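You operate a simulated robot arm through the tools that you are given. There is no shell and no other tool. Be economical: measure what you need, move in short steps, check, and stop when the job is done.

Carry out the task below with a simulated robot arm. There is one attempt and no reset: what you move stays moved.

TASK
Put the picture with the green bar in the wooden frame.
Fine: the old one goes into slot 3 of the rack; latch shut again.
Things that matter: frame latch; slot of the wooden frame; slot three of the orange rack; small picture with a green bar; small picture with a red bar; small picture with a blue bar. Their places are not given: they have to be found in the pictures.

It is judged by the outcome, as a careful person would: the job done as asked, and still so three seconds after it is handed in. It fails if anything else is knocked over, pushed out of place, dropped, spilled or broken.

THE ROBOT
A 6-joint arm with a two-finger parallel gripper, fixed in place. Base frame: the origin is at the foot of the arm, x ahead of it, y to its left, z up; the work surface is at about z = 779. Lengths are in mm, angles in degrees, forces in N, time in s.
With the tool pointing down near the work surface it reaches from about 260 to 680 mm from the base axis. Its first joint turns from -66.0 to 66.0 degrees. Payload 2.9 kg.
Tool frame: the origin (TCP) lies between the finger pads and is the grasp point; the fingertips stand 30 mm ahead of it; z points along the fingers, y is the line along which they close. The gripper opens to 110 mm. The fingers are 20 mm wide and 10 mm thick; the gripper's body (48 by 112 mm) begins 55 mm behind the TCP.
Orientation is that of the tool frame in the base frame, as a unit quaternion [x, y, z, w]. With the fingers straight down and closing along the base's y, the tool's x points along the base's -x, its y along +y and its z along -z.

THE INTERFACE
- The arm moves only by the tool move_arm. Its argument "plan" is a list of rows, each a list of 7 numbers: the shift along the tool's x, y, z in m, then the turn, a rotation vector about the tool's x, y, z in degrees, then the closure, from 0 (fully open) to 1 (shut). In form: [[x, y, z, rx, ry, rz, gripper], ...]. A call has 1 to 12 rows; each row shifts and turns the commanded pose from where the row before left it, along the tool's axes as they then stand. A row lasts 0.2 s, in which the tool goes at most 50 mm and 8.6 degrees; a call with a longer step from one row to the next is refused whole, and so is a gripper value outside its range. A pose out of reach is approached as far as the arm can. The call stops where the force on the tool passes 70 N (or 10 N more than at its start, if that is more) or the arm is blocked; 0.2 s more then pass. The fingers move at their own pace (about 108 mm/s each) and stop on an object; they squeeze with about 21 N. The grip force told is the motor's: it shows also when the fingers shut on nothing. Time passes only in rows, and 0.2 s behind the last, so rows that do not move let the fingers close. It gives the time, the measured TCP pose, the force on the tool (base axes), the opening and the grip force at its end, in the units of the frame above (readings bear some noise).
- Cameras (640 x 400 px; columns grow to the right, rows downward): "scene" is fixed at [89.8, 443, 1389.9]; the picture's right is [-0.63, -0.78, 0.00], its down [-0.39, 0.32, -0.86] and it looks along [0.67, -0.54, -0.50] (base axes); focal length 332 px, centre (320, 200). "wrist" rides on the gripper at [-36, 0, -57] in the tool frame; the picture's right is [0.00, -1.00, 0.00], its down [0.97, 0.00, -0.24] and it looks along [0.24, 0.00, 0.97] (tool axes); focal length 218 px, centre (320, 200).
- snapshot(camera): a new picture of that camera. No time passes.
- measure_at(camera, pixels): for up to 12 pixels [column, row] of the newest picture of that camera ("zoom" is the newest enlarged one), the place [x, y, z] in the base frame of the surface seen there, good to about 2 mm. No time passes.
- close_up(camera, box): a new picture of the part [left, top, right, bottom] of that camera's present view, enlarged. No time passes.
- hand_in(): hands the job in; it is judged then, once.

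Work in short steps. Measure before you move; look again where a grasp or a placing could have gone wrong, and mend it. You have 80 turns and 54 pictures in all, the two below and enlarged ones among them. Open the gripper and draw the arm clear of the work before you hand the job in, unless the task says otherwise; then end with one line.

The tools are called after "Emit:" as name(argument=value, ...) on one line, values as JSON. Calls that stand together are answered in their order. move_arm: Moves the arm, as the interface text tells. Its arguments: {"type":"object","properties":{"plan":{"type":"array"}},"required":["plan"]} The other tools are called the same way: snapshot (camera) takes a picture; measure_at (camera, pixels) gives the place of the surface under pixels of a picture; close_up (camera, box) takes an enlarged picture of a part of a camera's view; hand_in () hands the job in.

At the start:

```text
time: 0.0
tcp_pos: [448.2, -89.8, 1226.0]
orientation: [0.001, 1.0, -0.001, 0.0]
force: [-0.6, -0.2, 0.2]
width: 110.0
finger_force: 0.0
```

scene: 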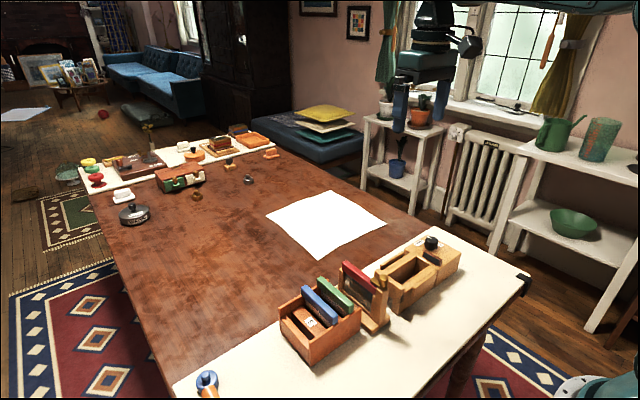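
wrist: 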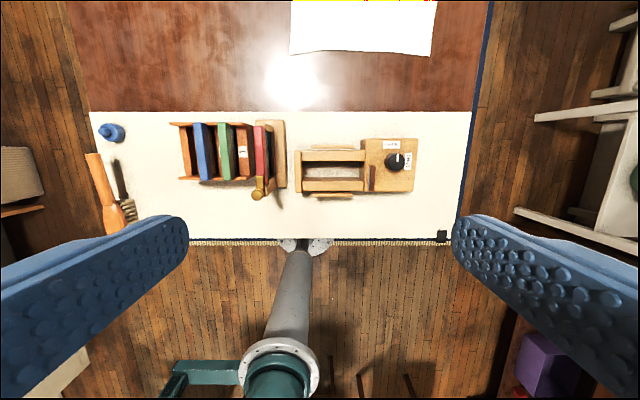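

The scene shows an orange rack with blue and green pictures and a stand holding the red one near (365,290). I take enlarged pictures to understand the latch and frame.

Emit:
close_up(camera="scene", box=[265, 220, 475, 370])

Emit:
close_up(camera="wrist", box=[160, 100, 440, 220])

```text
2.67 times, centred on (370, 295) of scene
```

zoom: 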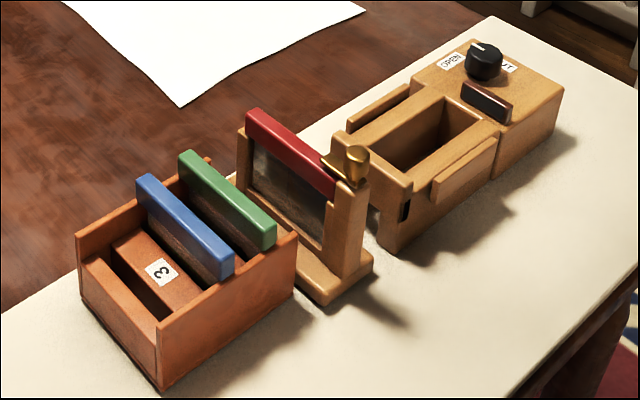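

```text
2.29 times, centred on (300, 160) of wrist
```

zoom: 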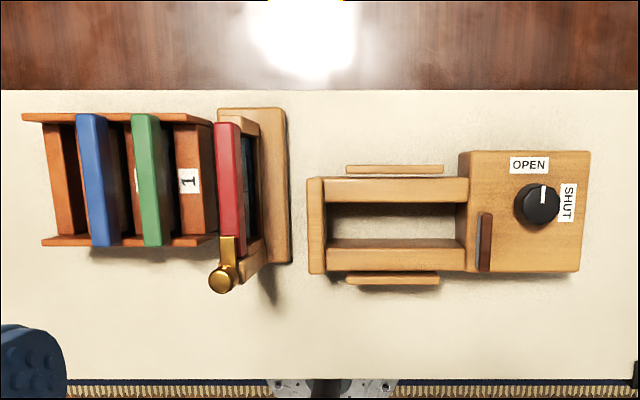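

I measure main points in the wrist close-up: the pictures, latch, stand and rack ends.

Emit:
measure_at(camera="zoom", pixels=[[86, 120], [100, 240], [140, 120], [154, 240], [222, 130], [230, 228], [223, 280], [189, 180], [60, 180], [280, 180], [30, 117], [540, 200]])

```text
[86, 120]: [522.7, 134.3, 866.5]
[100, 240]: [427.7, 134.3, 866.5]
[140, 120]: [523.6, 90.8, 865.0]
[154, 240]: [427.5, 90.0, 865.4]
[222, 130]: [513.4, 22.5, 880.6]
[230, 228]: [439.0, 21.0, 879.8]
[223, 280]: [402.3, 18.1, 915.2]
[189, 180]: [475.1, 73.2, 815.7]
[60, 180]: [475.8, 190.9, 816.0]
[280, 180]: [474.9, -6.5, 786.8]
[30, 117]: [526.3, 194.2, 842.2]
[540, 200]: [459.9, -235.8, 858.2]
```

I move left and down above the rack to read the slot labels and see the latch.

Emit:
move_arm(plan=[[0, 0.045, 0.03, 0, 0, 0, 0], [0, 0.045, 0.03, 0, 0, 0, 0], [0, 0.045, 0.03, 0, 0, 0, 0], [0, 0.045, 0.03, 0, 0, 0, 0], [0, 0, 0.03, 0, 0, 0, 0]])

Emit:
snapshot(camera="wrist")

Emit:
close_up(camera="wrist", box=[200, 80, 480, 255])

```text
refused: row 1 steps farther than a row can; nothing moved
```

```text
49 pictures are left
```

wrist: 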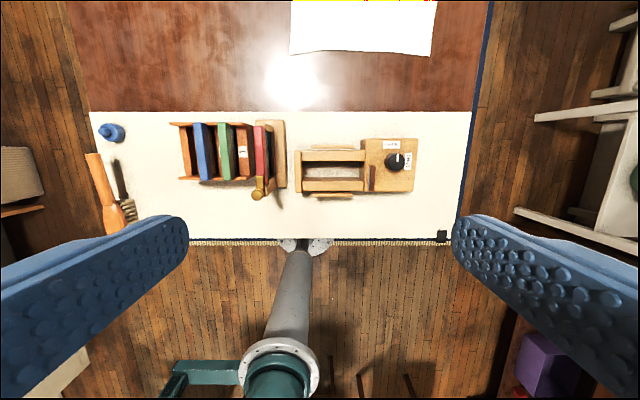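

```text
2.29 times, centred on (340, 168) of wrist
```

zoom: 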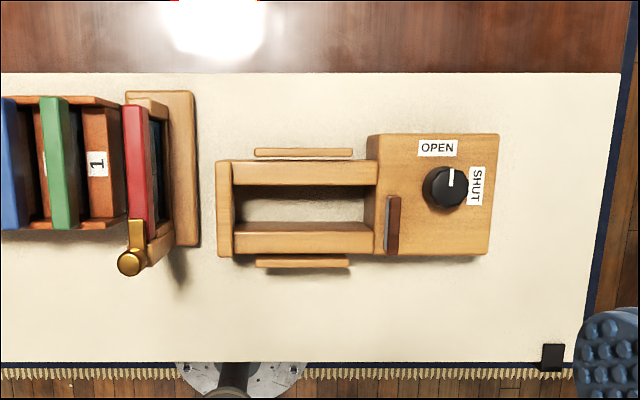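

The row was too long; I repeat with shorter steps.

Emit:
move_arm(plan=[[0, 0.04, 0.025, 0, 0, 0, 0], [0, 0.04, 0.025, 0, 0, 0, 0], [0, 0.04, 0.025, 0, 0, 0, 0], [0, 0.04, 0.025, 0, 0, 0, 0], [0, 0.02, 0.03, 0, 0, 0, 0]])

Emit:
close_up(camera="wrist", box=[200, 80, 480, 255])

```text
time: 1.2
tcp_pos: [448.1, 92.0, 1094.7]
orientation: [0.001, 1.0, 0.0, -0.001]
force: [0.0, 0.4, 0.3]
width: 110.0
finger_force: 0.0
```

```text
2.29 times, centred on (340, 168) of wrist
```

zoom: 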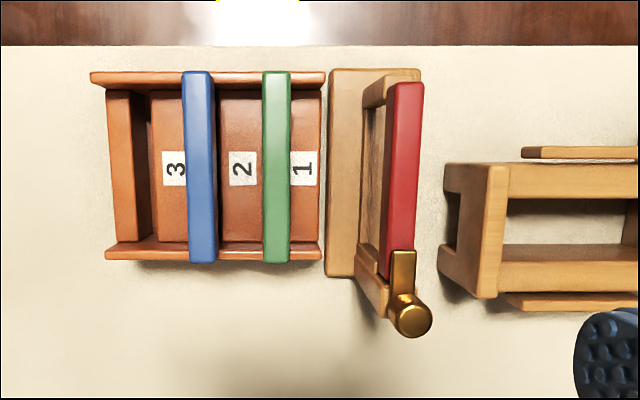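

Slot 3 is the empty leftmost one (label 3 beside it). I look closely at the latch and measure details.

Emit:
measure_at(camera="zoom", pixels=[[123, 165], [142, 165], [160, 200], [142, 120], [185, 165], [213, 165], [265, 165], [289, 165], [408, 90], [390, 170], [418, 170], [403, 265]])

Emit:
close_up(camera="scene", box=[330, 250, 410, 340])

Emit:
close_up(camera="wrist", box=[335, 105, 405, 240])

```text
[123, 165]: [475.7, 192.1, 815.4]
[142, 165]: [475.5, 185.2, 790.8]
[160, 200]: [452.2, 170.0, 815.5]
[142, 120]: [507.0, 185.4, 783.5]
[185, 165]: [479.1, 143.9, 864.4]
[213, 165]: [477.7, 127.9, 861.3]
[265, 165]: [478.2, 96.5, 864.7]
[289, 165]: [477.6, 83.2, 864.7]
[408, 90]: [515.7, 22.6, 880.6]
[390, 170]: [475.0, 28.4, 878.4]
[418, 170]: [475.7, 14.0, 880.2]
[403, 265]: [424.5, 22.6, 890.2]
```

```text
4.44 times, centred on (370, 295) of scene
```

zoom: 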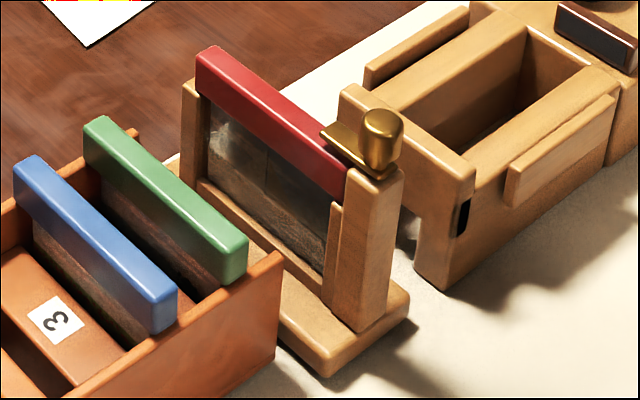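

```text
2.96 times, centred on (370, 172) of wrist
```

zoom: 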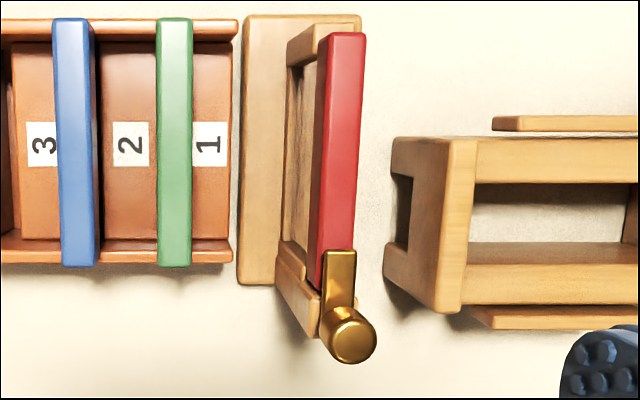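

I measure bar ends, and the knob and arm of the latch, in the newest zoom.

Emit:
measure_at(camera="zoom", pixels=[[72, 22], [78, 262], [176, 22], [175, 262], [346, 36], [321, 278], [350, 340], [350, 355], [340, 255], [362, 334], [341, 332], [338, 300]])

```text
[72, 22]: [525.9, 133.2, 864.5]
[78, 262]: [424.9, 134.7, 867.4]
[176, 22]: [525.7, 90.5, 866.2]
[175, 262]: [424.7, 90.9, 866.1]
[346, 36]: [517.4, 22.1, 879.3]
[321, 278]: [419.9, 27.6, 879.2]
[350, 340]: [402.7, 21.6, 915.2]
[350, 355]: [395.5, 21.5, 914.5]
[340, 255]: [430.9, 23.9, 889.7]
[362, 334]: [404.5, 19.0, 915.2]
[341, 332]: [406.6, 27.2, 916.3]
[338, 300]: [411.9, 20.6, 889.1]
```

Latch knob centred near (402, 22), top 915. I go above it with a part-closed gripper.

Emit:
move_arm(plan=[[0.023, -0.035, 0, 0, 0, 0, 0.6], [0.023, -0.035, 0, 0, 0, 0, 0.6], [0, 0, 0.045, 0, 0, 0, 0.6], [0, 0, 0.045, 0, 0, 0, 0.6], [0, 0, 0.045, 0, 0, 0, 0.6]])

Emit:
snapshot(camera="wrist")

Emit:
close_up(camera="scene", box=[330, 220, 430, 340])

```text
time: 2.4
tcp_pos: [405.4, 21.0, 956.3]
orientation: [0.0, 1.0, 0.0, 0.0]
force: [0.9, 0.4, -0.2]
width: 43.7
finger_force: 0.1
```

```text
44 pictures are left
```

wrist: 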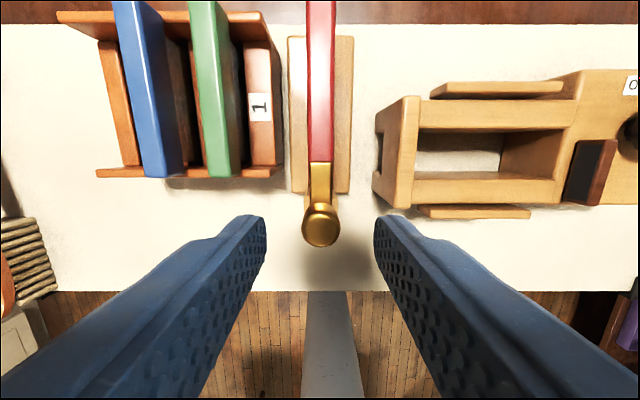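

```text
3.33 times, centred on (380, 280) of scene
```

zoom: 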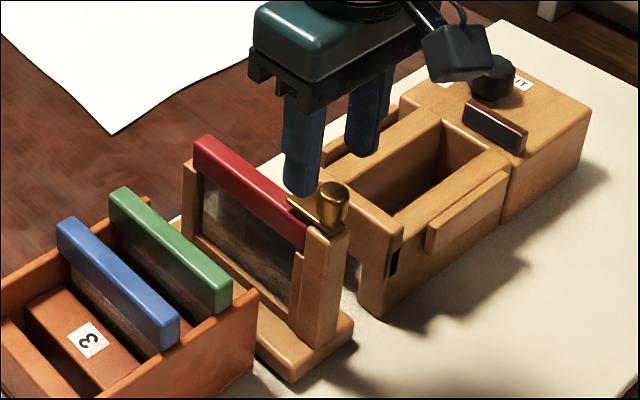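

The knob is at (320,222) in the wrist picture; I measure its top and edges.

Emit:
measure_at(camera="wrist", pixels=[[320, 208], [320, 228], [320, 243], [308, 226], [332, 226], [320, 190], [320, 165]])

```text
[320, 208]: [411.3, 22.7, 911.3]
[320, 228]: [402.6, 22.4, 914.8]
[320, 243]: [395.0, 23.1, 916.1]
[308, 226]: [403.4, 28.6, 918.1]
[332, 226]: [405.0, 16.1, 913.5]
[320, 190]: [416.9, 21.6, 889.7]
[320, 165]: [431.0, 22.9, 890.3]
```

Descend 31 mm and close on the knob.

Emit:
move_arm(plan=[[0.003, 0.001, 0.016, 0, 0, 0, 0.6], [0, 0, 0.015, 0, 0, 0, 0.6], [0, 0, 0, 0, 0, 0, 1], [0, 0, 0, 0, 0, 0, 1]])

```text
time: 3.4
tcp_pos: [401.2, 21.4, 927.7]
orientation: [0.0, 1.0, 0.001, 0.0]
force: [-0.4, 2.5, 2.0]
width: 19.0
finger_force: 20.8
```

Gripped (19 mm). I turn +24° about the tool axis as a trial (arm toward -y).

Emit:
move_arm(plan=[[0, 0, 0, 0, 0, 8, 1], [0, 0, 0, 0, 0, 8, 1], [0, 0, 0, 0, 0, 8, 1]])

Emit:
close_up(camera="scene", box=[330, 220, 430, 340])

```text
time: 4.2
tcp_pos: [400.2, 20.5, 928.4]
orientation: [0.209, 0.978, -0.001, -0.001]
force: [2.7, -0.1, 0.4]
width: 19.2
finger_force: 21.8
```

```text
3.33 times, centred on (380, 280) of scene
```

zoom: 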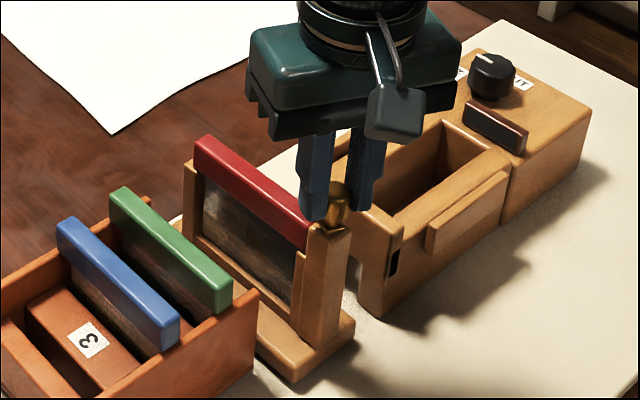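

The arm of the latch is no longer visible over the near bar, so it turns freely. Continue to about 90°.

Emit:
move_arm(plan=[[0, 0, 0, 0, 0, 8, 1], [0, 0, 0, 0, 0, 8, 1], [0, 0, 0, 0, 0, 8, 1], [0, 0, 0, 0, 0, 8, 1], [0, 0, 0, 0, 0, 8, 1], [0, 0, 0, 0, 0, 8, 1], [0, 0, 0, 0, 0, 8, 1], [0, 0, 0, 0, 0, 8, 1]])

Emit:
snapshot(camera="wrist")

```text
time: 6.0
tcp_pos: [400.3, 21.8, 930.3]
orientation: [0.695, 0.719, -0.001, 0.0]
force: [-4.6, 1.1, 0.5]
width: 19.5
finger_force: 20.2
```

```text
41 pictures are left
```

wrist: 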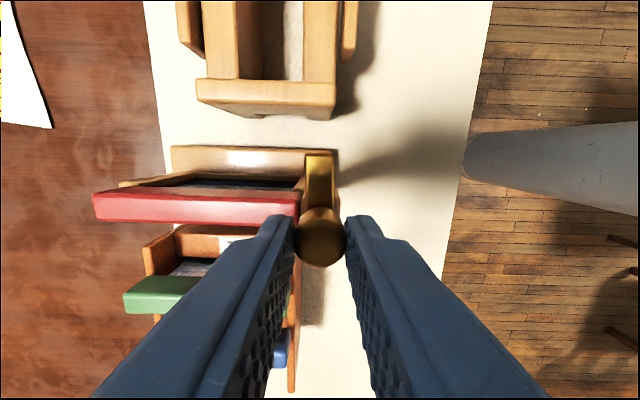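

The latch arm now points along -y, clear of the red bar. I open a little, rise, and turn back.

Emit:
move_arm(plan=[[0, 0, 0, 0, 0, 0, 0.6], [0, 0, -0.04, 0, 0, 0, 0.6], [0, 0, -0.04, 0, 0, 0, 0.6], [0, 0, 0, 0, 0, -8, 0.6], [0, 0, 0, 0, 0, -8, 0.6], [0, 0, 0, 0, 0, -8, 0.6], [0, 0, 0, 0, 0, -8, 0.6], [0, 0, 0, 0, 0, -8, 0.6], [0, 0, 0, 0, 0, -8, 0.6], [0, 0, 0, 0, 0, -8, 0.6], [0, 0, 0, 0, 0, -8, 0.6]])

Emit:
move_arm(plan=[[-0.02, 0, 0, 0, 0, -8, 0.7], [-0.02, 0, 0, 0, 0, -8, 0.7], [-0.02, 0, 0, 0, 0, -8, 0.7], [0, 0, 0, 0, 0, 0, 0.7]])

Emit:
snapshot(camera="wrist")

```text
time: 8.4
tcp_pos: [401.7, 23.3, 1010.6]
orientation: [0.207, 0.978, 0.0, 0.0]
force: [-0.2, -0.7, 0.3]
width: 43.7
finger_force: 0.0
```

```text
time: 9.4
tcp_pos: [455.2, 5.1, 1008.0]
orientation: [-0.001, 1.0, 0.0, 0.0]
force: [0.2, -0.2, 0.0]
width: 33.0
finger_force: 0.1
```

```text
40 pictures are left
```

wrist: 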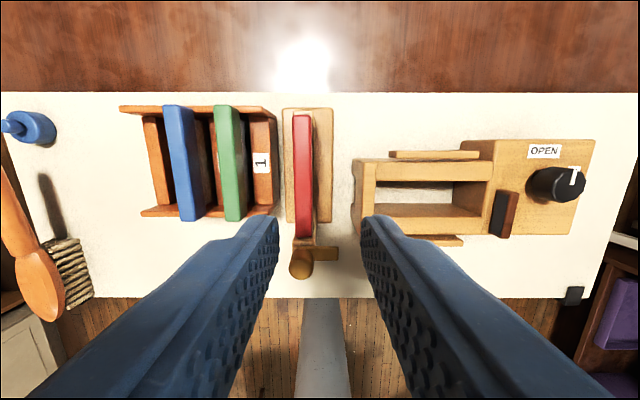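

The latch is open at (325,253). I measure the red bar exactly.

Emit:
measure_at(camera="wrist", pixels=[[302, 118], [302, 235], [294, 175], [310, 175], [296, 200], [311, 200], [302, 245], [303, 112]])

Emit:
close_up(camera="wrist", box=[270, 95, 350, 285])

```text
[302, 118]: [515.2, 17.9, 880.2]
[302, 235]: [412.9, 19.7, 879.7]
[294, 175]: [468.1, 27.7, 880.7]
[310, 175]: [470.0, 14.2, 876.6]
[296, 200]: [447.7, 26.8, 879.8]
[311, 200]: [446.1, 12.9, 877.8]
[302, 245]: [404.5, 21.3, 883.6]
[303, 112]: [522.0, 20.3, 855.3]
```

```text
2.11 times, centred on (310, 190) of wrist
```

zoom: 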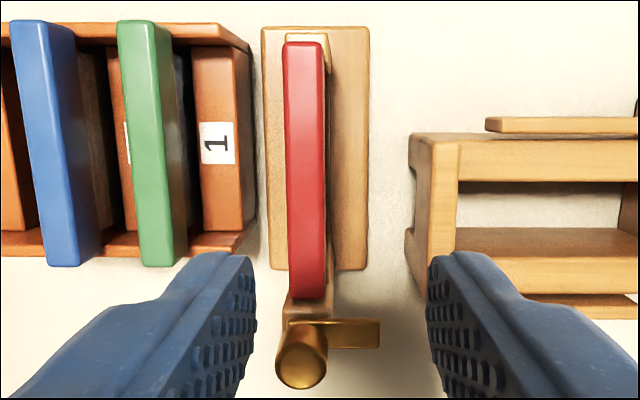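

Red bar centre is (465, 20.5), top 880. I align over it and come down to TCP z≈888, then close.

Emit:
move_arm(plan=[[-0.01, 0.0155, 0, 0, 0, 0, 0.65], [0, 0, 0.04, 0, 0, 0, 0.65], [0, 0, 0.04, 0, 0, 0, 0.65], [0, 0, 0.02, 0, 0, 0, 0.65], [0, 0, 0, 0, 0, 0, 0.65]])

Emit:
snapshot(camera="wrist")

```text
time: 10.6
tcp_pos: [469.3, 20.6, 908.9]
orientation: [-0.001, 1.0, 0.0, 0.0]
force: [0.4, 0.4, -0.2]
width: 38.7
finger_force: 0.2
```

```text
38 pictures are left
```

wrist: 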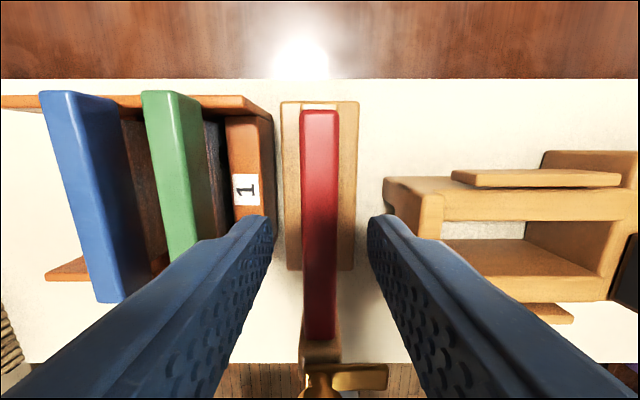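

Centred over the bar; I shift 4 mm, go down 21 mm and close.

Emit:
move_arm(plan=[[0.004, 0, 0.01, 0, 0, 0, 0.65], [0, 0, 0.011, 0, 0, 0, 0.65], [0, 0, 0, 0, 0, 0, 1], [0, 0, 0, 0, 0, 0, 1], [0, 0, 0, 0, 0, 0, 1]])

```text
time: 11.8
tcp_pos: [463.8, 20.7, 886.8]
orientation: [0.0, 1.0, 0.0, 0.0]
force: [0.2, 4.1, -0.9]
width: 14.9
finger_force: 20.7
```

Gripped at 14.9 mm. I lift slowly, 40 mm, and look.

Emit:
move_arm(plan=[[0, 0, -0.01, 0, 0, 0, 1], [0, 0, -0.015, 0, 0, 0, 1], [0, 0, -0.025, 0, 0, 0, 1], [0, 0, -0.03, 0, 0, 0, 1], [0, 0, -0.03, 0, 0, 0, 1], [0, 0, -0.03, 0, 0, 0, 1]])

Emit:
close_up(camera="scene", box=[270, 180, 430, 370])

```text
time: 13.2
tcp_pos: [461.4, 21.5, 1028.1]
orientation: [0.001, 1.0, 0.0, 0.0]
force: [-0.7, -0.4, -0.3]
width: 14.8
finger_force: 21.2
```

```text
2.11 times, centred on (350, 275) of scene
```

zoom: 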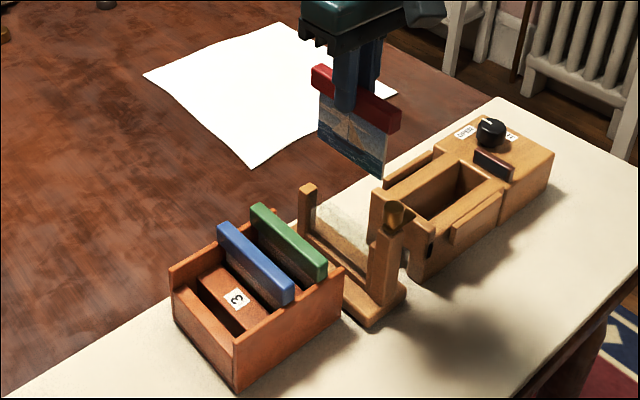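

The red picture is free. I measure its lower edge, the frame's groove, and slot 3.

Emit:
measure_at(camera="zoom", pixels=[[381, 174], [322, 130], [350, 155], [330, 70], [395, 130], [322, 80], [225, 322], [206, 290], [232, 318], [330, 262], [340, 275]])

Emit:
close_up(camera="scene", box=[275, 270, 355, 370])

```text
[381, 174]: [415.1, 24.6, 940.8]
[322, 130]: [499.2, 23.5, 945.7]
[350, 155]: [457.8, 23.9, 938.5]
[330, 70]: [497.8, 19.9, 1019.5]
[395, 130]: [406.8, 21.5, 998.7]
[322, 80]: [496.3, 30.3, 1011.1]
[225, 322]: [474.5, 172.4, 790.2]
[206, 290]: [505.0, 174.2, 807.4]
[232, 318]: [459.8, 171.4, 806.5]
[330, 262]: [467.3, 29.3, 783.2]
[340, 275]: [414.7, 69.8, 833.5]
```

```text
4.00 times, centred on (315, 320) of scene
```

zoom: 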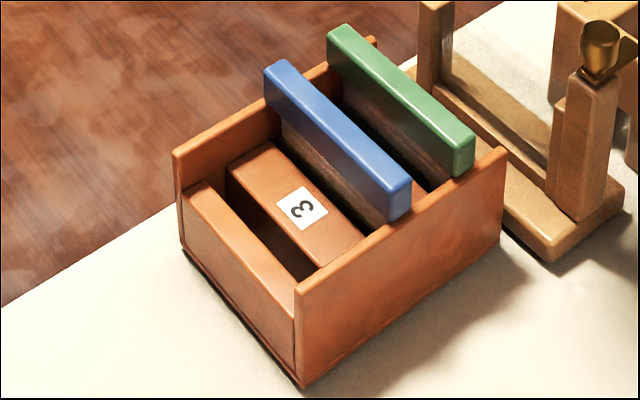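

Picture's lower edge is 90 mm below the TCP. I measure slot 3's edges on both sides, and the other slots' walls.

Emit:
measure_at(camera="zoom", pixels=[[232, 176], [260, 206], [290, 238], [310, 258], [210, 200], [235, 232], [262, 262], [285, 285], [200, 196], [250, 256], [310, 284], [176, 160]])

```text
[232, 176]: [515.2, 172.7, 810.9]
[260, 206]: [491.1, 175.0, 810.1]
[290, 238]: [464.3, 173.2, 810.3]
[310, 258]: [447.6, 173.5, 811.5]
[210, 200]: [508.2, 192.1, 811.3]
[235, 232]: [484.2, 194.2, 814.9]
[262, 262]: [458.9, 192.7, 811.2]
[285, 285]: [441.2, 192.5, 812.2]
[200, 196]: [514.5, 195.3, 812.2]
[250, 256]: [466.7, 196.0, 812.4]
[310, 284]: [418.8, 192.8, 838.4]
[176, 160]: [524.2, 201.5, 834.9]
```

I move over to y≈130 (height kept) to view slot 3 from above.

Emit:
move_arm(plan=[[-0.004, 0.035, 0, 0, 0, 0, 1], [-0.004, 0.035, 0, 0, 0, 0, 1], [-0.004, 0.038, 0, 0, 0, 0, 1], [0, 0, 0, 0, 0, 0, 1]])

Emit:
snapshot(camera="wrist")

```text
time: 14.2
tcp_pos: [475.3, 129.7, 1028.6]
orientation: [0.001, 1.0, 0.0, 0.001]
force: [0.3, -0.7, -0.9]
width: 15.2
finger_force: 20.9
```

```text
35 pictures are left
```

wrist: 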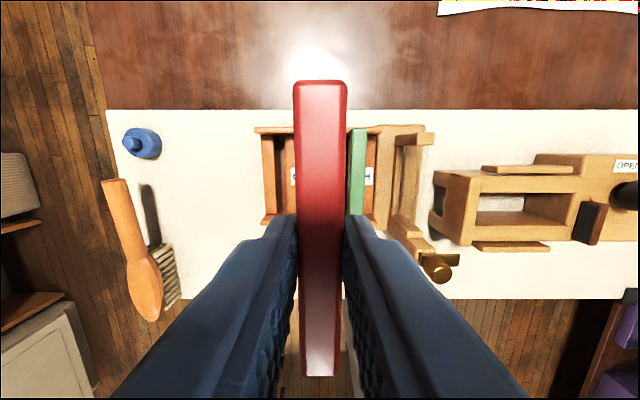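

Emit:
close_up(camera="wrist", box=[245, 115, 305, 235])

```text
3.33 times, centred on (275, 175) of wrist
```

zoom: 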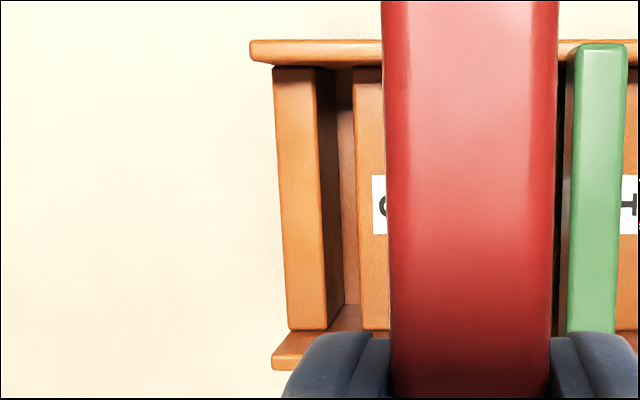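

Emit:
measure_at(camera="zoom", pixels=[[310, 120], [314, 160], [316, 220], [320, 260], [324, 320], [360, 90], [360, 150], [362, 220], [363, 300], [348, 130], [332, 200], [280, 160]])

```text
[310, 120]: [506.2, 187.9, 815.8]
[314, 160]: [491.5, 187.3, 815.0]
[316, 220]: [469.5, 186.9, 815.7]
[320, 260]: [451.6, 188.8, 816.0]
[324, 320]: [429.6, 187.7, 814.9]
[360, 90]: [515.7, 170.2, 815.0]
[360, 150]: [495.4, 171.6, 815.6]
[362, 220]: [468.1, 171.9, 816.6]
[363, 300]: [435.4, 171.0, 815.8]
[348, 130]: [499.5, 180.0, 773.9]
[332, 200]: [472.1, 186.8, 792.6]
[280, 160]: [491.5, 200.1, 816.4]
```

Slot 3 spans y≈172.5–186.5, so its centre is y≈179.5. I move there and go down to just above the slot.

Emit:
move_arm(plan=[[0, 0.025, 0, 0, 0, 0, 1], [0, 0.0245, 0, 0, 0, 0, 1], [0, 0, 0.04, 0, 0, 0, 1], [0, 0, 0.04, 0, 0, 0, 1], [0, 0, 0.02, 0, 0, 0, 1], [0, 0, 0, 0, 0, 0, 1]])

Emit:
close_up(camera="scene", box=[255, 240, 375, 370])

```text
time: 15.6
tcp_pos: [475.4, 177.3, 929.1]
orientation: [0.0, 1.0, 0.001, 0.0]
force: [-0.7, -0.1, -0.1]
width: 15.5
finger_force: 20.8
```

```text
3.08 times, centred on (315, 305) of scene
```

zoom: 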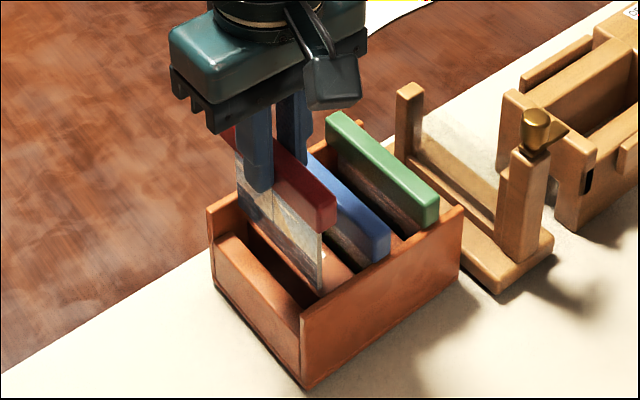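

The board is between the rack walls, just above the slot. I check its lower edge's y.

Emit:
measure_at(camera="zoom", pixels=[[310, 275], [285, 255], [260, 230], [250, 200], [325, 215]])

```text
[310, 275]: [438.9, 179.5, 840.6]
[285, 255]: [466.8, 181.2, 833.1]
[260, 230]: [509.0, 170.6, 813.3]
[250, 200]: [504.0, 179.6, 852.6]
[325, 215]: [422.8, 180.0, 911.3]
```

The board's left face is at y≈180; shifting +2 mm centres it. Lower in small steps.

Emit:
move_arm(plan=[[0, 0.002, 0, 0, 0, 0, 1], [0, 0, 0.015, 0, 0, 0, 1], [0, 0, 0.015, 0, 0, 0, 1], [0, 0, 0.012, 0, 0, 0, 1], [0, 0, 0.01, 0, 0, 0, 1], [0, 0, 0, 0, 0, 0, 1]])

```text
time: 17.0
tcp_pos: [474.5, 178.7, 876.2]
orientation: [0.0, 1.0, -0.001, 0.0]
force: [0.4, -0.3, -0.8]
width: 14.9
finger_force: 21.4
```

Nearly seated (TCP 876, expected 873) with no contact force. I go 2.5 mm more, open slightly and rise.

Emit:
move_arm(plan=[[0, 0, 0.0025, 0, 0, 0, 1], [0, 0, 0, 0, 0, 0, 1], [0, 0, 0, 0, 0, 0, 0.7], [0, 0, 0, 0, 0, 0, 0.7], [0, 0, -0.03, 0, 0, 0, 0.7], [0, 0, -0.04, 0, 0, 0, 0.7], [0, 0, -0.04, 0, 0, 0, 0.7]])

Emit:
snapshot(camera="wrist")

Emit:
close_up(camera="scene", box=[255, 240, 415, 370])

```text
time: 18.6
tcp_pos: [476.2, 177.8, 984.2]
orientation: [0.0, 1.0, 0.0, 0.001]
force: [0.1, 0.3, -0.1]
width: 32.9
finger_force: 0.1
```

```text
32 pictures are left
```

wrist: 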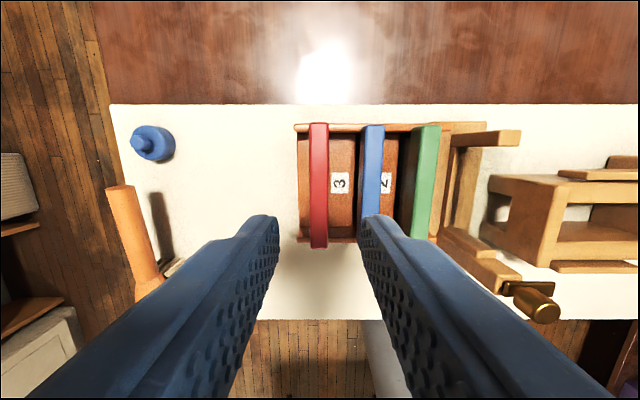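

```text
3.08 times, centred on (335, 305) of scene
```

zoom: 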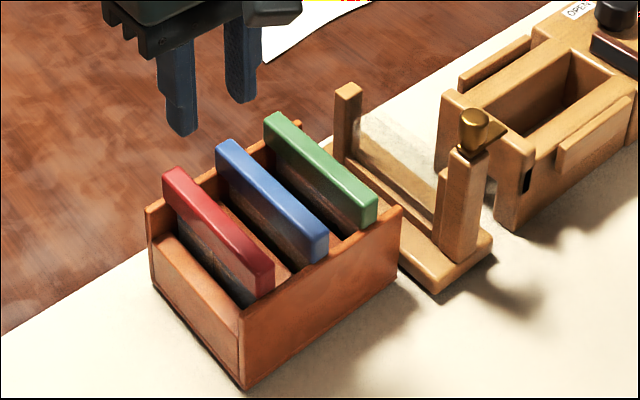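

Red is seated in slot 3. Now the green bar, centre (475.5, 90.5), top 865.

Emit:
move_arm(plan=[[0, -0.03, 0, 0, 0, 0, 0.7], [0, -0.03, 0, 0, 0, 0, 0.7], [0, -0.0275, 0, 0, 0, 0, 0.7], [0, 0, 0.04, 0, 0, 0, 0.7], [0, 0, 0.04, 0, 0, 0, 0.7], [0, 0, 0, 0, 0, 0, 0.7]])

Emit:
snapshot(camera="wrist")

```text
time: 20.0
tcp_pos: [478.6, 90.8, 904.2]
orientation: [0.001, 1.0, 0.0, 0.0]
force: [-0.5, 0.1, 0.2]
width: 33.1
finger_force: 0.1
```

```text
30 pictures are left
```

wrist: 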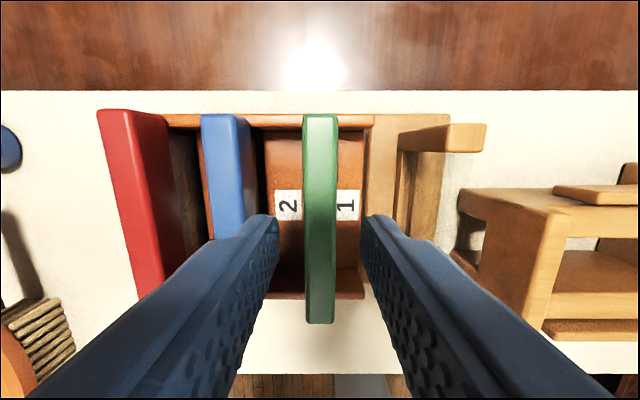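

The fingers straddle the green bar. I go down 30 mm, close, and lift.

Emit:
move_arm(plan=[[0.003, 0, 0.015, 0, 0, 0, 0.7], [0, 0, 0.016, 0, 0, 0, 0.7], [0, 0, 0, 0, 0, 0, 1], [0, 0, 0, 0, 0, 0, 1], [0, 0, 0, 0, 0, 0, 1]])

Emit:
move_arm(plan=[[0, 0, -0.01, 0, 0, 0, 1], [0, 0, -0.02, 0, 0, 0, 1], [0, 0, -0.03, 0, 0, 0, 1], [0, 0, -0.04, 0, 0, 0, 1], [0, 0, -0.04, 0, 0, 0, 1], [0, 0, -0.015, 0, 0, 0, 1], [0, 0, 0, 0, 0, 0, 1]])

Emit:
close_up(camera="scene", box=[255, 190, 435, 370])

```text
time: 21.2
tcp_pos: [472.8, 91.6, 872.0]
orientation: [0.001, 1.0, 0.0, 0.001]
force: [-0.3, 0.4, -0.7]
width: 14.8
finger_force: 21.2
```

```text
time: 22.8
tcp_pos: [472.1, 93.3, 1027.9]
orientation: [0.001, 1.0, 0.001, 0.0]
force: [-0.2, 0.2, -0.9]
width: 14.9
finger_force: 20.6
```

```text
2.22 times, centred on (345, 280) of scene
```

zoom: 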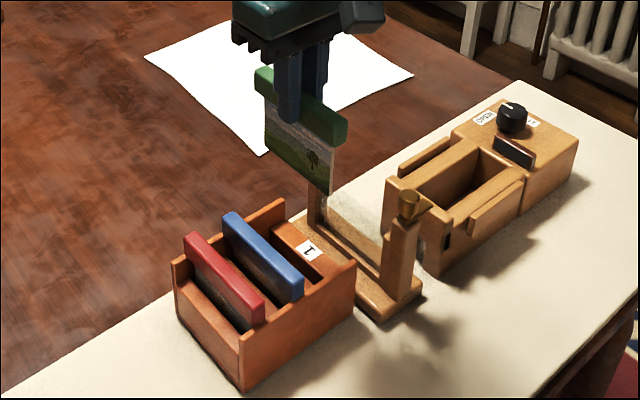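

Green is held. I take a wrist view to measure its bar ends and the frame's grooves.

Emit:
snapshot(camera="wrist")

Emit:
close_up(camera="wrist", box=[340, 110, 480, 290])

Emit:
close_up(camera="scene", box=[330, 240, 390, 330])

```text
28 pictures are left
```

wrist: 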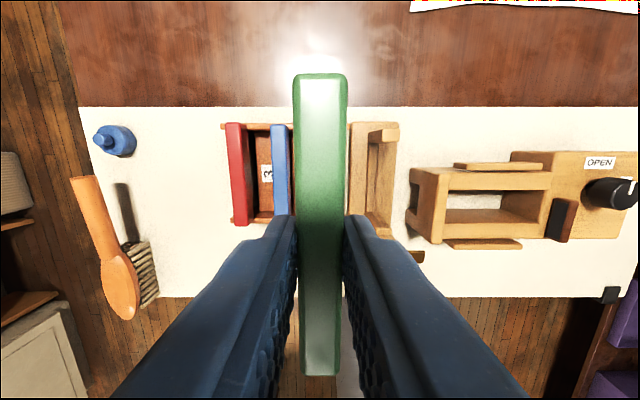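

```text
2.22 times, centred on (410, 200) of wrist
```

zoom: 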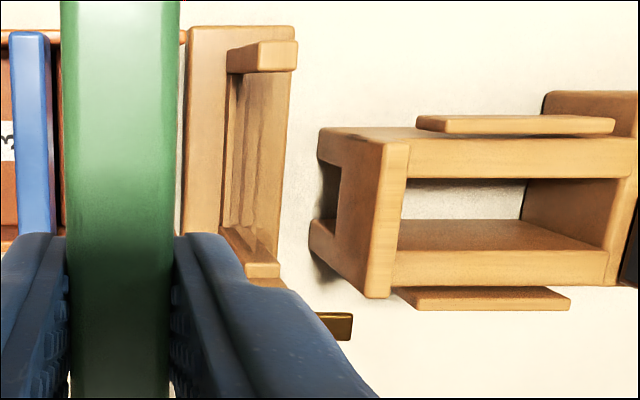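

```text
4.44 times, centred on (360, 285) of scene
```

zoom: 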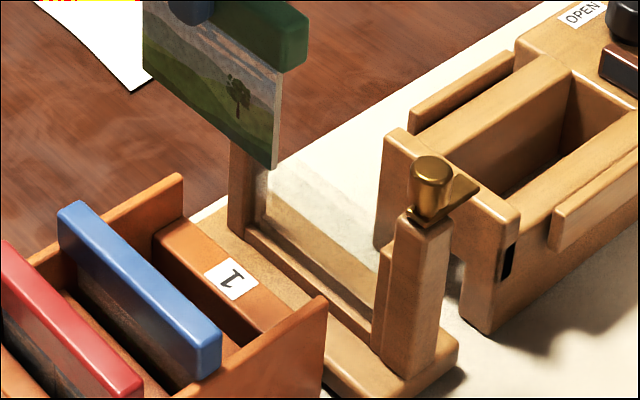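

Emit:
measure_at(camera="wrist", pixels=[[320, 80], [320, 372], [320, 200], [320, 76], [320, 376], [300, 150], [343, 150]])

Emit:
measure_at(camera="zoom", pixels=[[275, 165], [200, 120], [250, 60], [290, 55], [300, 270], [320, 255], [380, 270], [235, 180], [262, 185]])

```text
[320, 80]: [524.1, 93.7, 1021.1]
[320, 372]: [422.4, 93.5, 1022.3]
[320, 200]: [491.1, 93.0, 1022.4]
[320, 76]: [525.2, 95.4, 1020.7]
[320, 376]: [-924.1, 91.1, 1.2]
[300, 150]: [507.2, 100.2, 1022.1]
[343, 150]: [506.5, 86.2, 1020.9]
```

```text
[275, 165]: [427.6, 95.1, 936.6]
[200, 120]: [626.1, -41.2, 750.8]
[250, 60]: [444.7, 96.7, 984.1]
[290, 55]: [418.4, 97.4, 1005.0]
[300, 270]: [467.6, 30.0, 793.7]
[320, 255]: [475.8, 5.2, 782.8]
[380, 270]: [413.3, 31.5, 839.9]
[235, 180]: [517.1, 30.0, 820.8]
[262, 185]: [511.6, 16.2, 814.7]
```

Held bar's centre is about 1.3 mm ahead of the TCP; target TCP is about (462.7, 20.7). I move over the frame with the lower edge just above the posts.

Emit:
move_arm(plan=[[0.003, -0.025, 0, 0, 0, 0, 1], [0.003, -0.025, 0, 0, 0, 0, 1], [0.0034, -0.0226, 0, 0, 0, 0, 1], [0, 0, 0.02, 0, 0, 0, 1], [0, 0, 0.02, 0, 0, 0, 1], [0, 0, 0, 0, 0, 0, 1]])

Emit:
close_up(camera="scene", box=[325, 210, 415, 340])

Emit:
snapshot(camera="wrist")

```text
time: 24.2
tcp_pos: [461.9, 18.5, 987.3]
orientation: [0.0, 1.0, 0.0, 0.0]
force: [-0.7, -0.6, -1.0]
width: 14.9
finger_force: 21.2
```

```text
3.08 times, centred on (370, 275) of scene
```

zoom: 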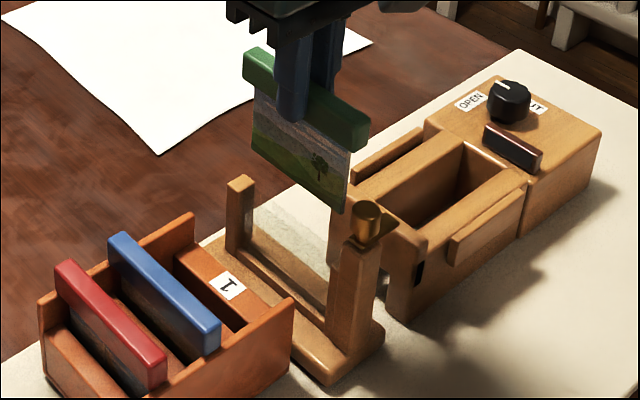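

```text
24 pictures are left
```

wrist: 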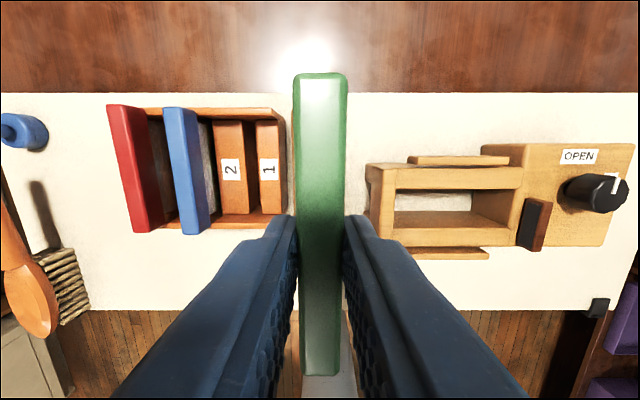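

Emit:
measure_at(camera="zoom", pixels=[[240, 184], [232, 190], [247, 190], [245, 215], [345, 205], [300, 170], [335, 285], [330, 300], [352, 240], [378, 245], [275, 245], [300, 285]])

Emit:
close_up(camera="scene", box=[350, 255, 390, 325])

```text
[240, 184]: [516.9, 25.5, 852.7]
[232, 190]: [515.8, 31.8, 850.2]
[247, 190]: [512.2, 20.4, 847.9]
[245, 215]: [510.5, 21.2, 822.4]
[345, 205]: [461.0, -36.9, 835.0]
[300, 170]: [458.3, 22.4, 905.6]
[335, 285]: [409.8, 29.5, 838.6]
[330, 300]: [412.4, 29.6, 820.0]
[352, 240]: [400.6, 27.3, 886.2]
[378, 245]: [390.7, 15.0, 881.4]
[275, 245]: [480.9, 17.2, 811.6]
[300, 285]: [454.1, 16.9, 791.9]
```

```text
5.71 times, centred on (370, 290) of scene
```

zoom: 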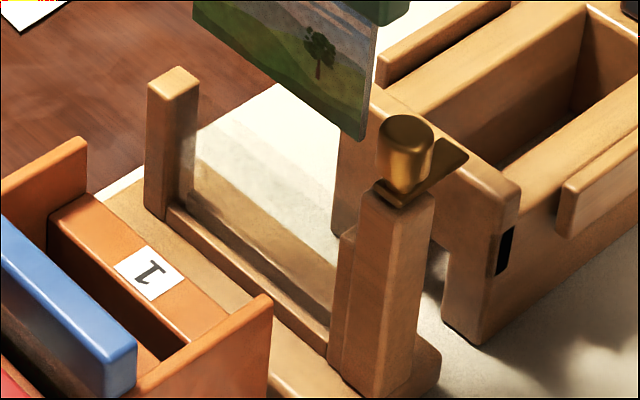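

To know the groove precisely, I shift 45 mm toward +y at this height and look down at the frame.

Emit:
move_arm(plan=[[0, 0.025, -0.01, 0, 0, 0, 1], [0, 0.025, -0.01, 0, 0, 0, 1], [0, 0, 0, 0, 0, 0, 1]])

Emit:
close_up(camera="wrist", box=[340, 90, 440, 270])

```text
time: 25.0
tcp_pos: [462.5, 69.5, 1007.9]
orientation: [0.0, 1.0, 0.0, 0.001]
force: [0.4, 0.3, 0.6]
width: 15.0
finger_force: 20.7
```

```text
2.22 times, centred on (390, 180) of wrist
```

zoom: 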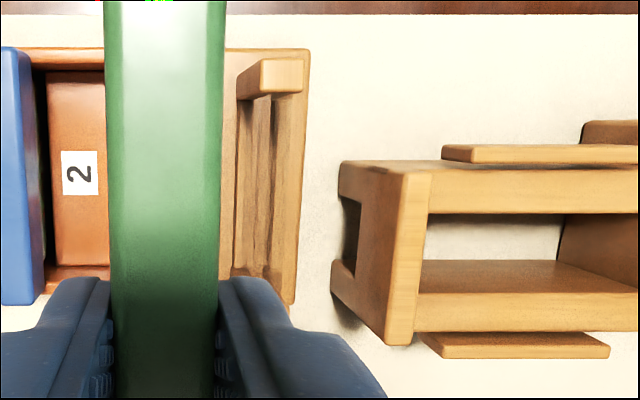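

Emit:
measure_at(camera="zoom", pixels=[[242, 180], [250, 180], [257, 180], [264, 180], [270, 180], [276, 180], [283, 180], [292, 180], [268, 75], [298, 75], [262, 85], [300, 85]])

Emit:
close_up(camera="wrist", box=[370, 105, 395, 155])

```text
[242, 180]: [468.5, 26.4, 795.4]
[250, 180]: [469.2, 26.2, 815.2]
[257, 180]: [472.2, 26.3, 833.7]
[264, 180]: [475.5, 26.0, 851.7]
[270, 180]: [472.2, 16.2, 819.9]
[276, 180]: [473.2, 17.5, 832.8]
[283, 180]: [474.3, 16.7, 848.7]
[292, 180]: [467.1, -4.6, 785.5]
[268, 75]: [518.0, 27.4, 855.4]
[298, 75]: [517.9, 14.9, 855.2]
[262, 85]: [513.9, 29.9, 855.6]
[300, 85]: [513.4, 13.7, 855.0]
```

```text
8.00 times, centred on (382, 130) of wrist
```

zoom: 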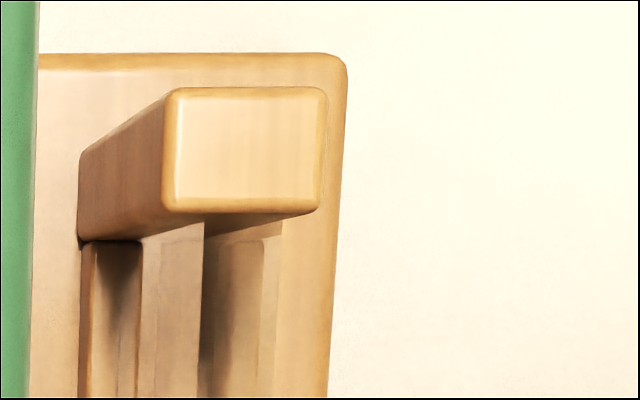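

Two panes stand at y≈26 and y≈16.7 so the gap's centre is y≈21.3. I measure the posts' inner faces along x.

Emit:
measure_at(camera="zoom", pixels=[[200, 207], [250, 207], [290, 207], [240, 100], [250, 330], [165, 150], [320, 150]])

Emit:
close_up(camera="scene", box=[335, 250, 395, 330])

```text
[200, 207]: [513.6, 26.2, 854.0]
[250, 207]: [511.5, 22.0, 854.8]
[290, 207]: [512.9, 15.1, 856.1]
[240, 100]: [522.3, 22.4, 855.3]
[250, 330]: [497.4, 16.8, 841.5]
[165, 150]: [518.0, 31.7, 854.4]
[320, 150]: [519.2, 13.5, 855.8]
```

```text
5.00 times, centred on (365, 290) of scene
```

zoom: 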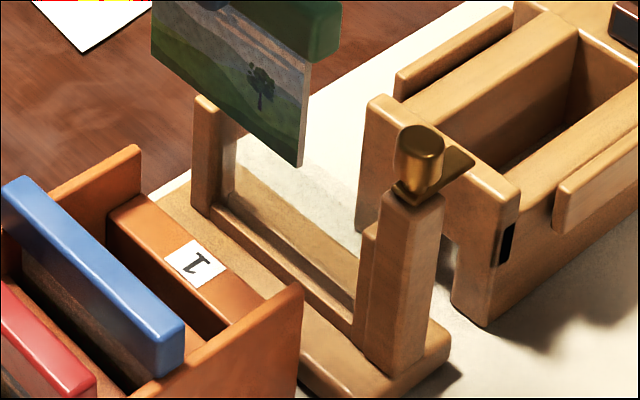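

Emit:
measure_at(camera="zoom", pixels=[[356, 310], [360, 270], [364, 240], [368, 228], [379, 222], [383, 206], [386, 195], [400, 200], [300, 160], [335, 50]])

```text
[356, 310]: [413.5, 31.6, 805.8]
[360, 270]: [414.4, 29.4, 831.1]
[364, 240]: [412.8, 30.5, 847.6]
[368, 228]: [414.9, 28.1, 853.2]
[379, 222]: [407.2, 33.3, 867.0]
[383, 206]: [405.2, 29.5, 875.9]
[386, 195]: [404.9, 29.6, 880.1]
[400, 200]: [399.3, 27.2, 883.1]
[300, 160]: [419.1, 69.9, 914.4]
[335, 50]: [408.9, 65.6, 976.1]
```

Gap in x is about 415–512; board at TCP x 462 spans about 418–510, good. I go back over it with y target 21.3 and come down to just above the posts.

Emit:
move_arm(plan=[[0, -0.024, 0.01, 0, 0, 0, 1], [0, -0.0242, 0.01, 0, 0, 0, 1], [0, 0, 0.015, 0, 0, 0, 1], [0, 0, 0.015, 0, 0, 0, 1], [0, 0, 0, 0, 0, 0, 1], [0, 0, 0, 0, 0, 0, 1]])

Emit:
close_up(camera="scene", box=[335, 240, 395, 320])

```text
time: 26.4
tcp_pos: [464.7, 22.3, 958.5]
orientation: [0.0, 1.0, 0.001, 0.001]
force: [-0.8, -0.5, 0.3]
width: 14.8
finger_force: 20.9
```

```text
5.00 times, centred on (365, 280) of scene
```

zoom: 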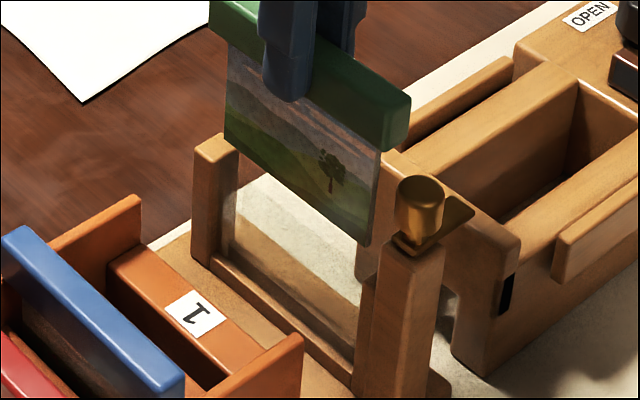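

Emit:
measure_at(camera="zoom", pixels=[[366, 240], [340, 215], [300, 190], [260, 160], [370, 200], [374, 170], [400, 120], [280, 130], [366, 225], [350, 190]])

Emit:
move_arm(plan=[[0, 0, 0, 0, 0, 0, 1]])

```text
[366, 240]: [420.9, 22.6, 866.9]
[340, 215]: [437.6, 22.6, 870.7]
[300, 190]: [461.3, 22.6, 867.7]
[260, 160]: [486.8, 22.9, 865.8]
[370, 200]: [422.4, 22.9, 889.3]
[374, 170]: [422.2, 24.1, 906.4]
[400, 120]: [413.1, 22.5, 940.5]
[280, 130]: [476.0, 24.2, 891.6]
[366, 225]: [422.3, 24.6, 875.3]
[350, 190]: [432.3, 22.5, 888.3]
```

```text
time: 26.8
tcp_pos: [465.1, 22.5, 957.7]
orientation: [0.0, 1.0, 0.0, 0.0]
force: [-1.1, 0.8, -0.8]
width: 15.0
finger_force: 21.1
```

The board face is at y≈23.2, inside the gap (17–26); the near edge 421.5 wants about 3 mm toward -x. I shift and go down slowly.

Emit:
move_arm(plan=[[0.0025, -0.0005, 0, 0, 0, 0, 1], [0, 0, 0.006, 0, 0, 0, 1], [0, 0, 0.006, 0, 0, 0, 1], [0, 0, 0.006, 0, 0, 0, 1], [0, 0, 0.006, 0, 0, 0, 1], [0, 0, 0, 0, 0, 0, 1]])

Emit:
close_up(camera="scene", box=[335, 240, 395, 320])

```text
time: 28.2
tcp_pos: [461.7, 18.8, 935.6]
orientation: [0.0, 1.0, 0.0, 0.002]
force: [7.0, 0.4, 0.5]
width: 14.9
finger_force: 20.6
```

```text
5.00 times, centred on (365, 280) of scene
```

zoom: 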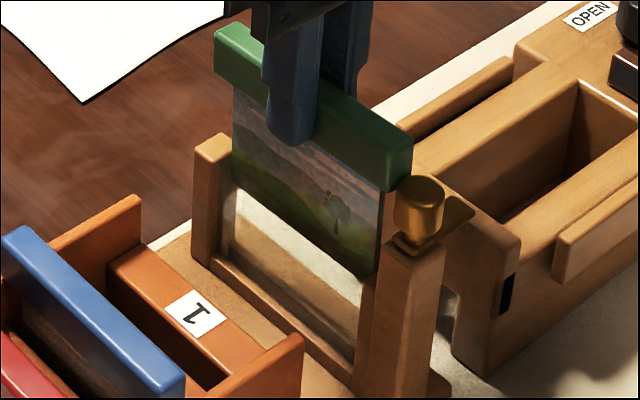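

A +7 N force in x suggests the bar end touches the knob. I back off 2.5 mm to +x and correct y by +2, then reread.

Emit:
move_arm(plan=[[-0.0025, 0.001, 0, 0, 0, 0, 1], [0, 0, 0, 0, 0, 0, 1]])

Emit:
close_up(camera="scene", box=[335, 240, 395, 320])

```text
time: 28.8
tcp_pos: [462.3, 22.1, 934.1]
orientation: [0.0, 1.0, 0.0, -0.001]
force: [0.3, -1.3, -0.3]
width: 15.0
finger_force: 21.0
```

```text
5.00 times, centred on (365, 280) of scene
```

zoom: 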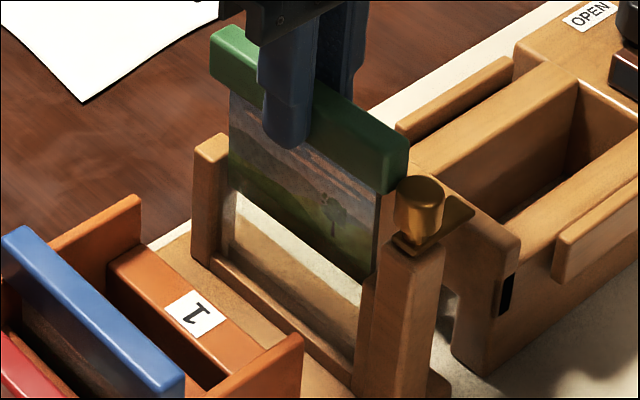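

Emit:
measure_at(camera="zoom", pixels=[[385, 185], [404, 160], [350, 135], [372, 205], [374, 225], [245, 160], [230, 40], [300, 180]])

Emit:
move_arm(plan=[[0, 0, 0.006, 0, 0, 0, 1], [0, 0, 0.006, 0, 0, 0, 1], [0, 0, 0, 0, 0, 0, 1]])

```text
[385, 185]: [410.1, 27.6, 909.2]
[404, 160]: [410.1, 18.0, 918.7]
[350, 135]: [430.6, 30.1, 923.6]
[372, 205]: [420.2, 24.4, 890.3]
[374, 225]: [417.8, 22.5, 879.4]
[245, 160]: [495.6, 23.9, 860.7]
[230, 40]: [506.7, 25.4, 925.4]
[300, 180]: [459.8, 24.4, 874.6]
```

```text
time: 29.6
tcp_pos: [465.2, 20.7, 920.4]
orientation: [0.0, 1.0, 0.0, 0.0]
force: [-0.2, -0.4, -1.4]
width: 14.8
finger_force: 21.5
```

Going in freely. Continue down toward TCP z≈887.

Emit:
move_arm(plan=[[0, 0, 0.006, 0, 0, 0, 1], [0, 0, 0.006, 0, 0, 0, 1], [0, 0, 0.006, 0, 0, 0, 1], [0, 0, 0.006, 0, 0, 0, 1], [0, 0, 0.005, 0, 0, 0, 1], [0, 0, 0, 0, 0, 0, 1]])

Emit:
close_up(camera="scene", box=[335, 240, 395, 320])

```text
time: 31.0
tcp_pos: [464.7, 23.4, 893.7]
orientation: [0.0, 1.0, 0.0, 0.0]
force: [-0.7, -1.0, -0.2]
width: 15.0
finger_force: 20.5
```

```text
5.00 times, centred on (365, 280) of scene
```

zoom: 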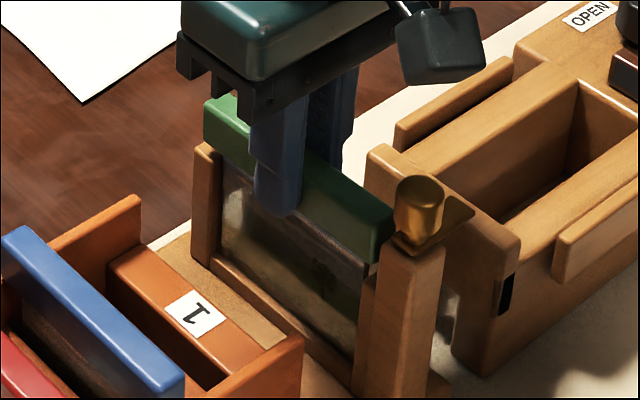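

Inside the panes; about 7 mm left. I lower to contact.

Emit:
move_arm(plan=[[0, -0.001, 0.003, 0, 0, 0, 1], [0, 0, 0.002, 0, 0, 0, 1], [0, 0, 0.002, 0, 0, 0, 1], [0, 0, 0, 0, 0, 0, 1]])

```text
time: 32.0
tcp_pos: [465.0, 21.5, 887.2]
orientation: [0.0, 1.0, 0.0, 0.003]
force: [-2.6, 0.7, 25.7]
width: 15.1
finger_force: 21.2
```

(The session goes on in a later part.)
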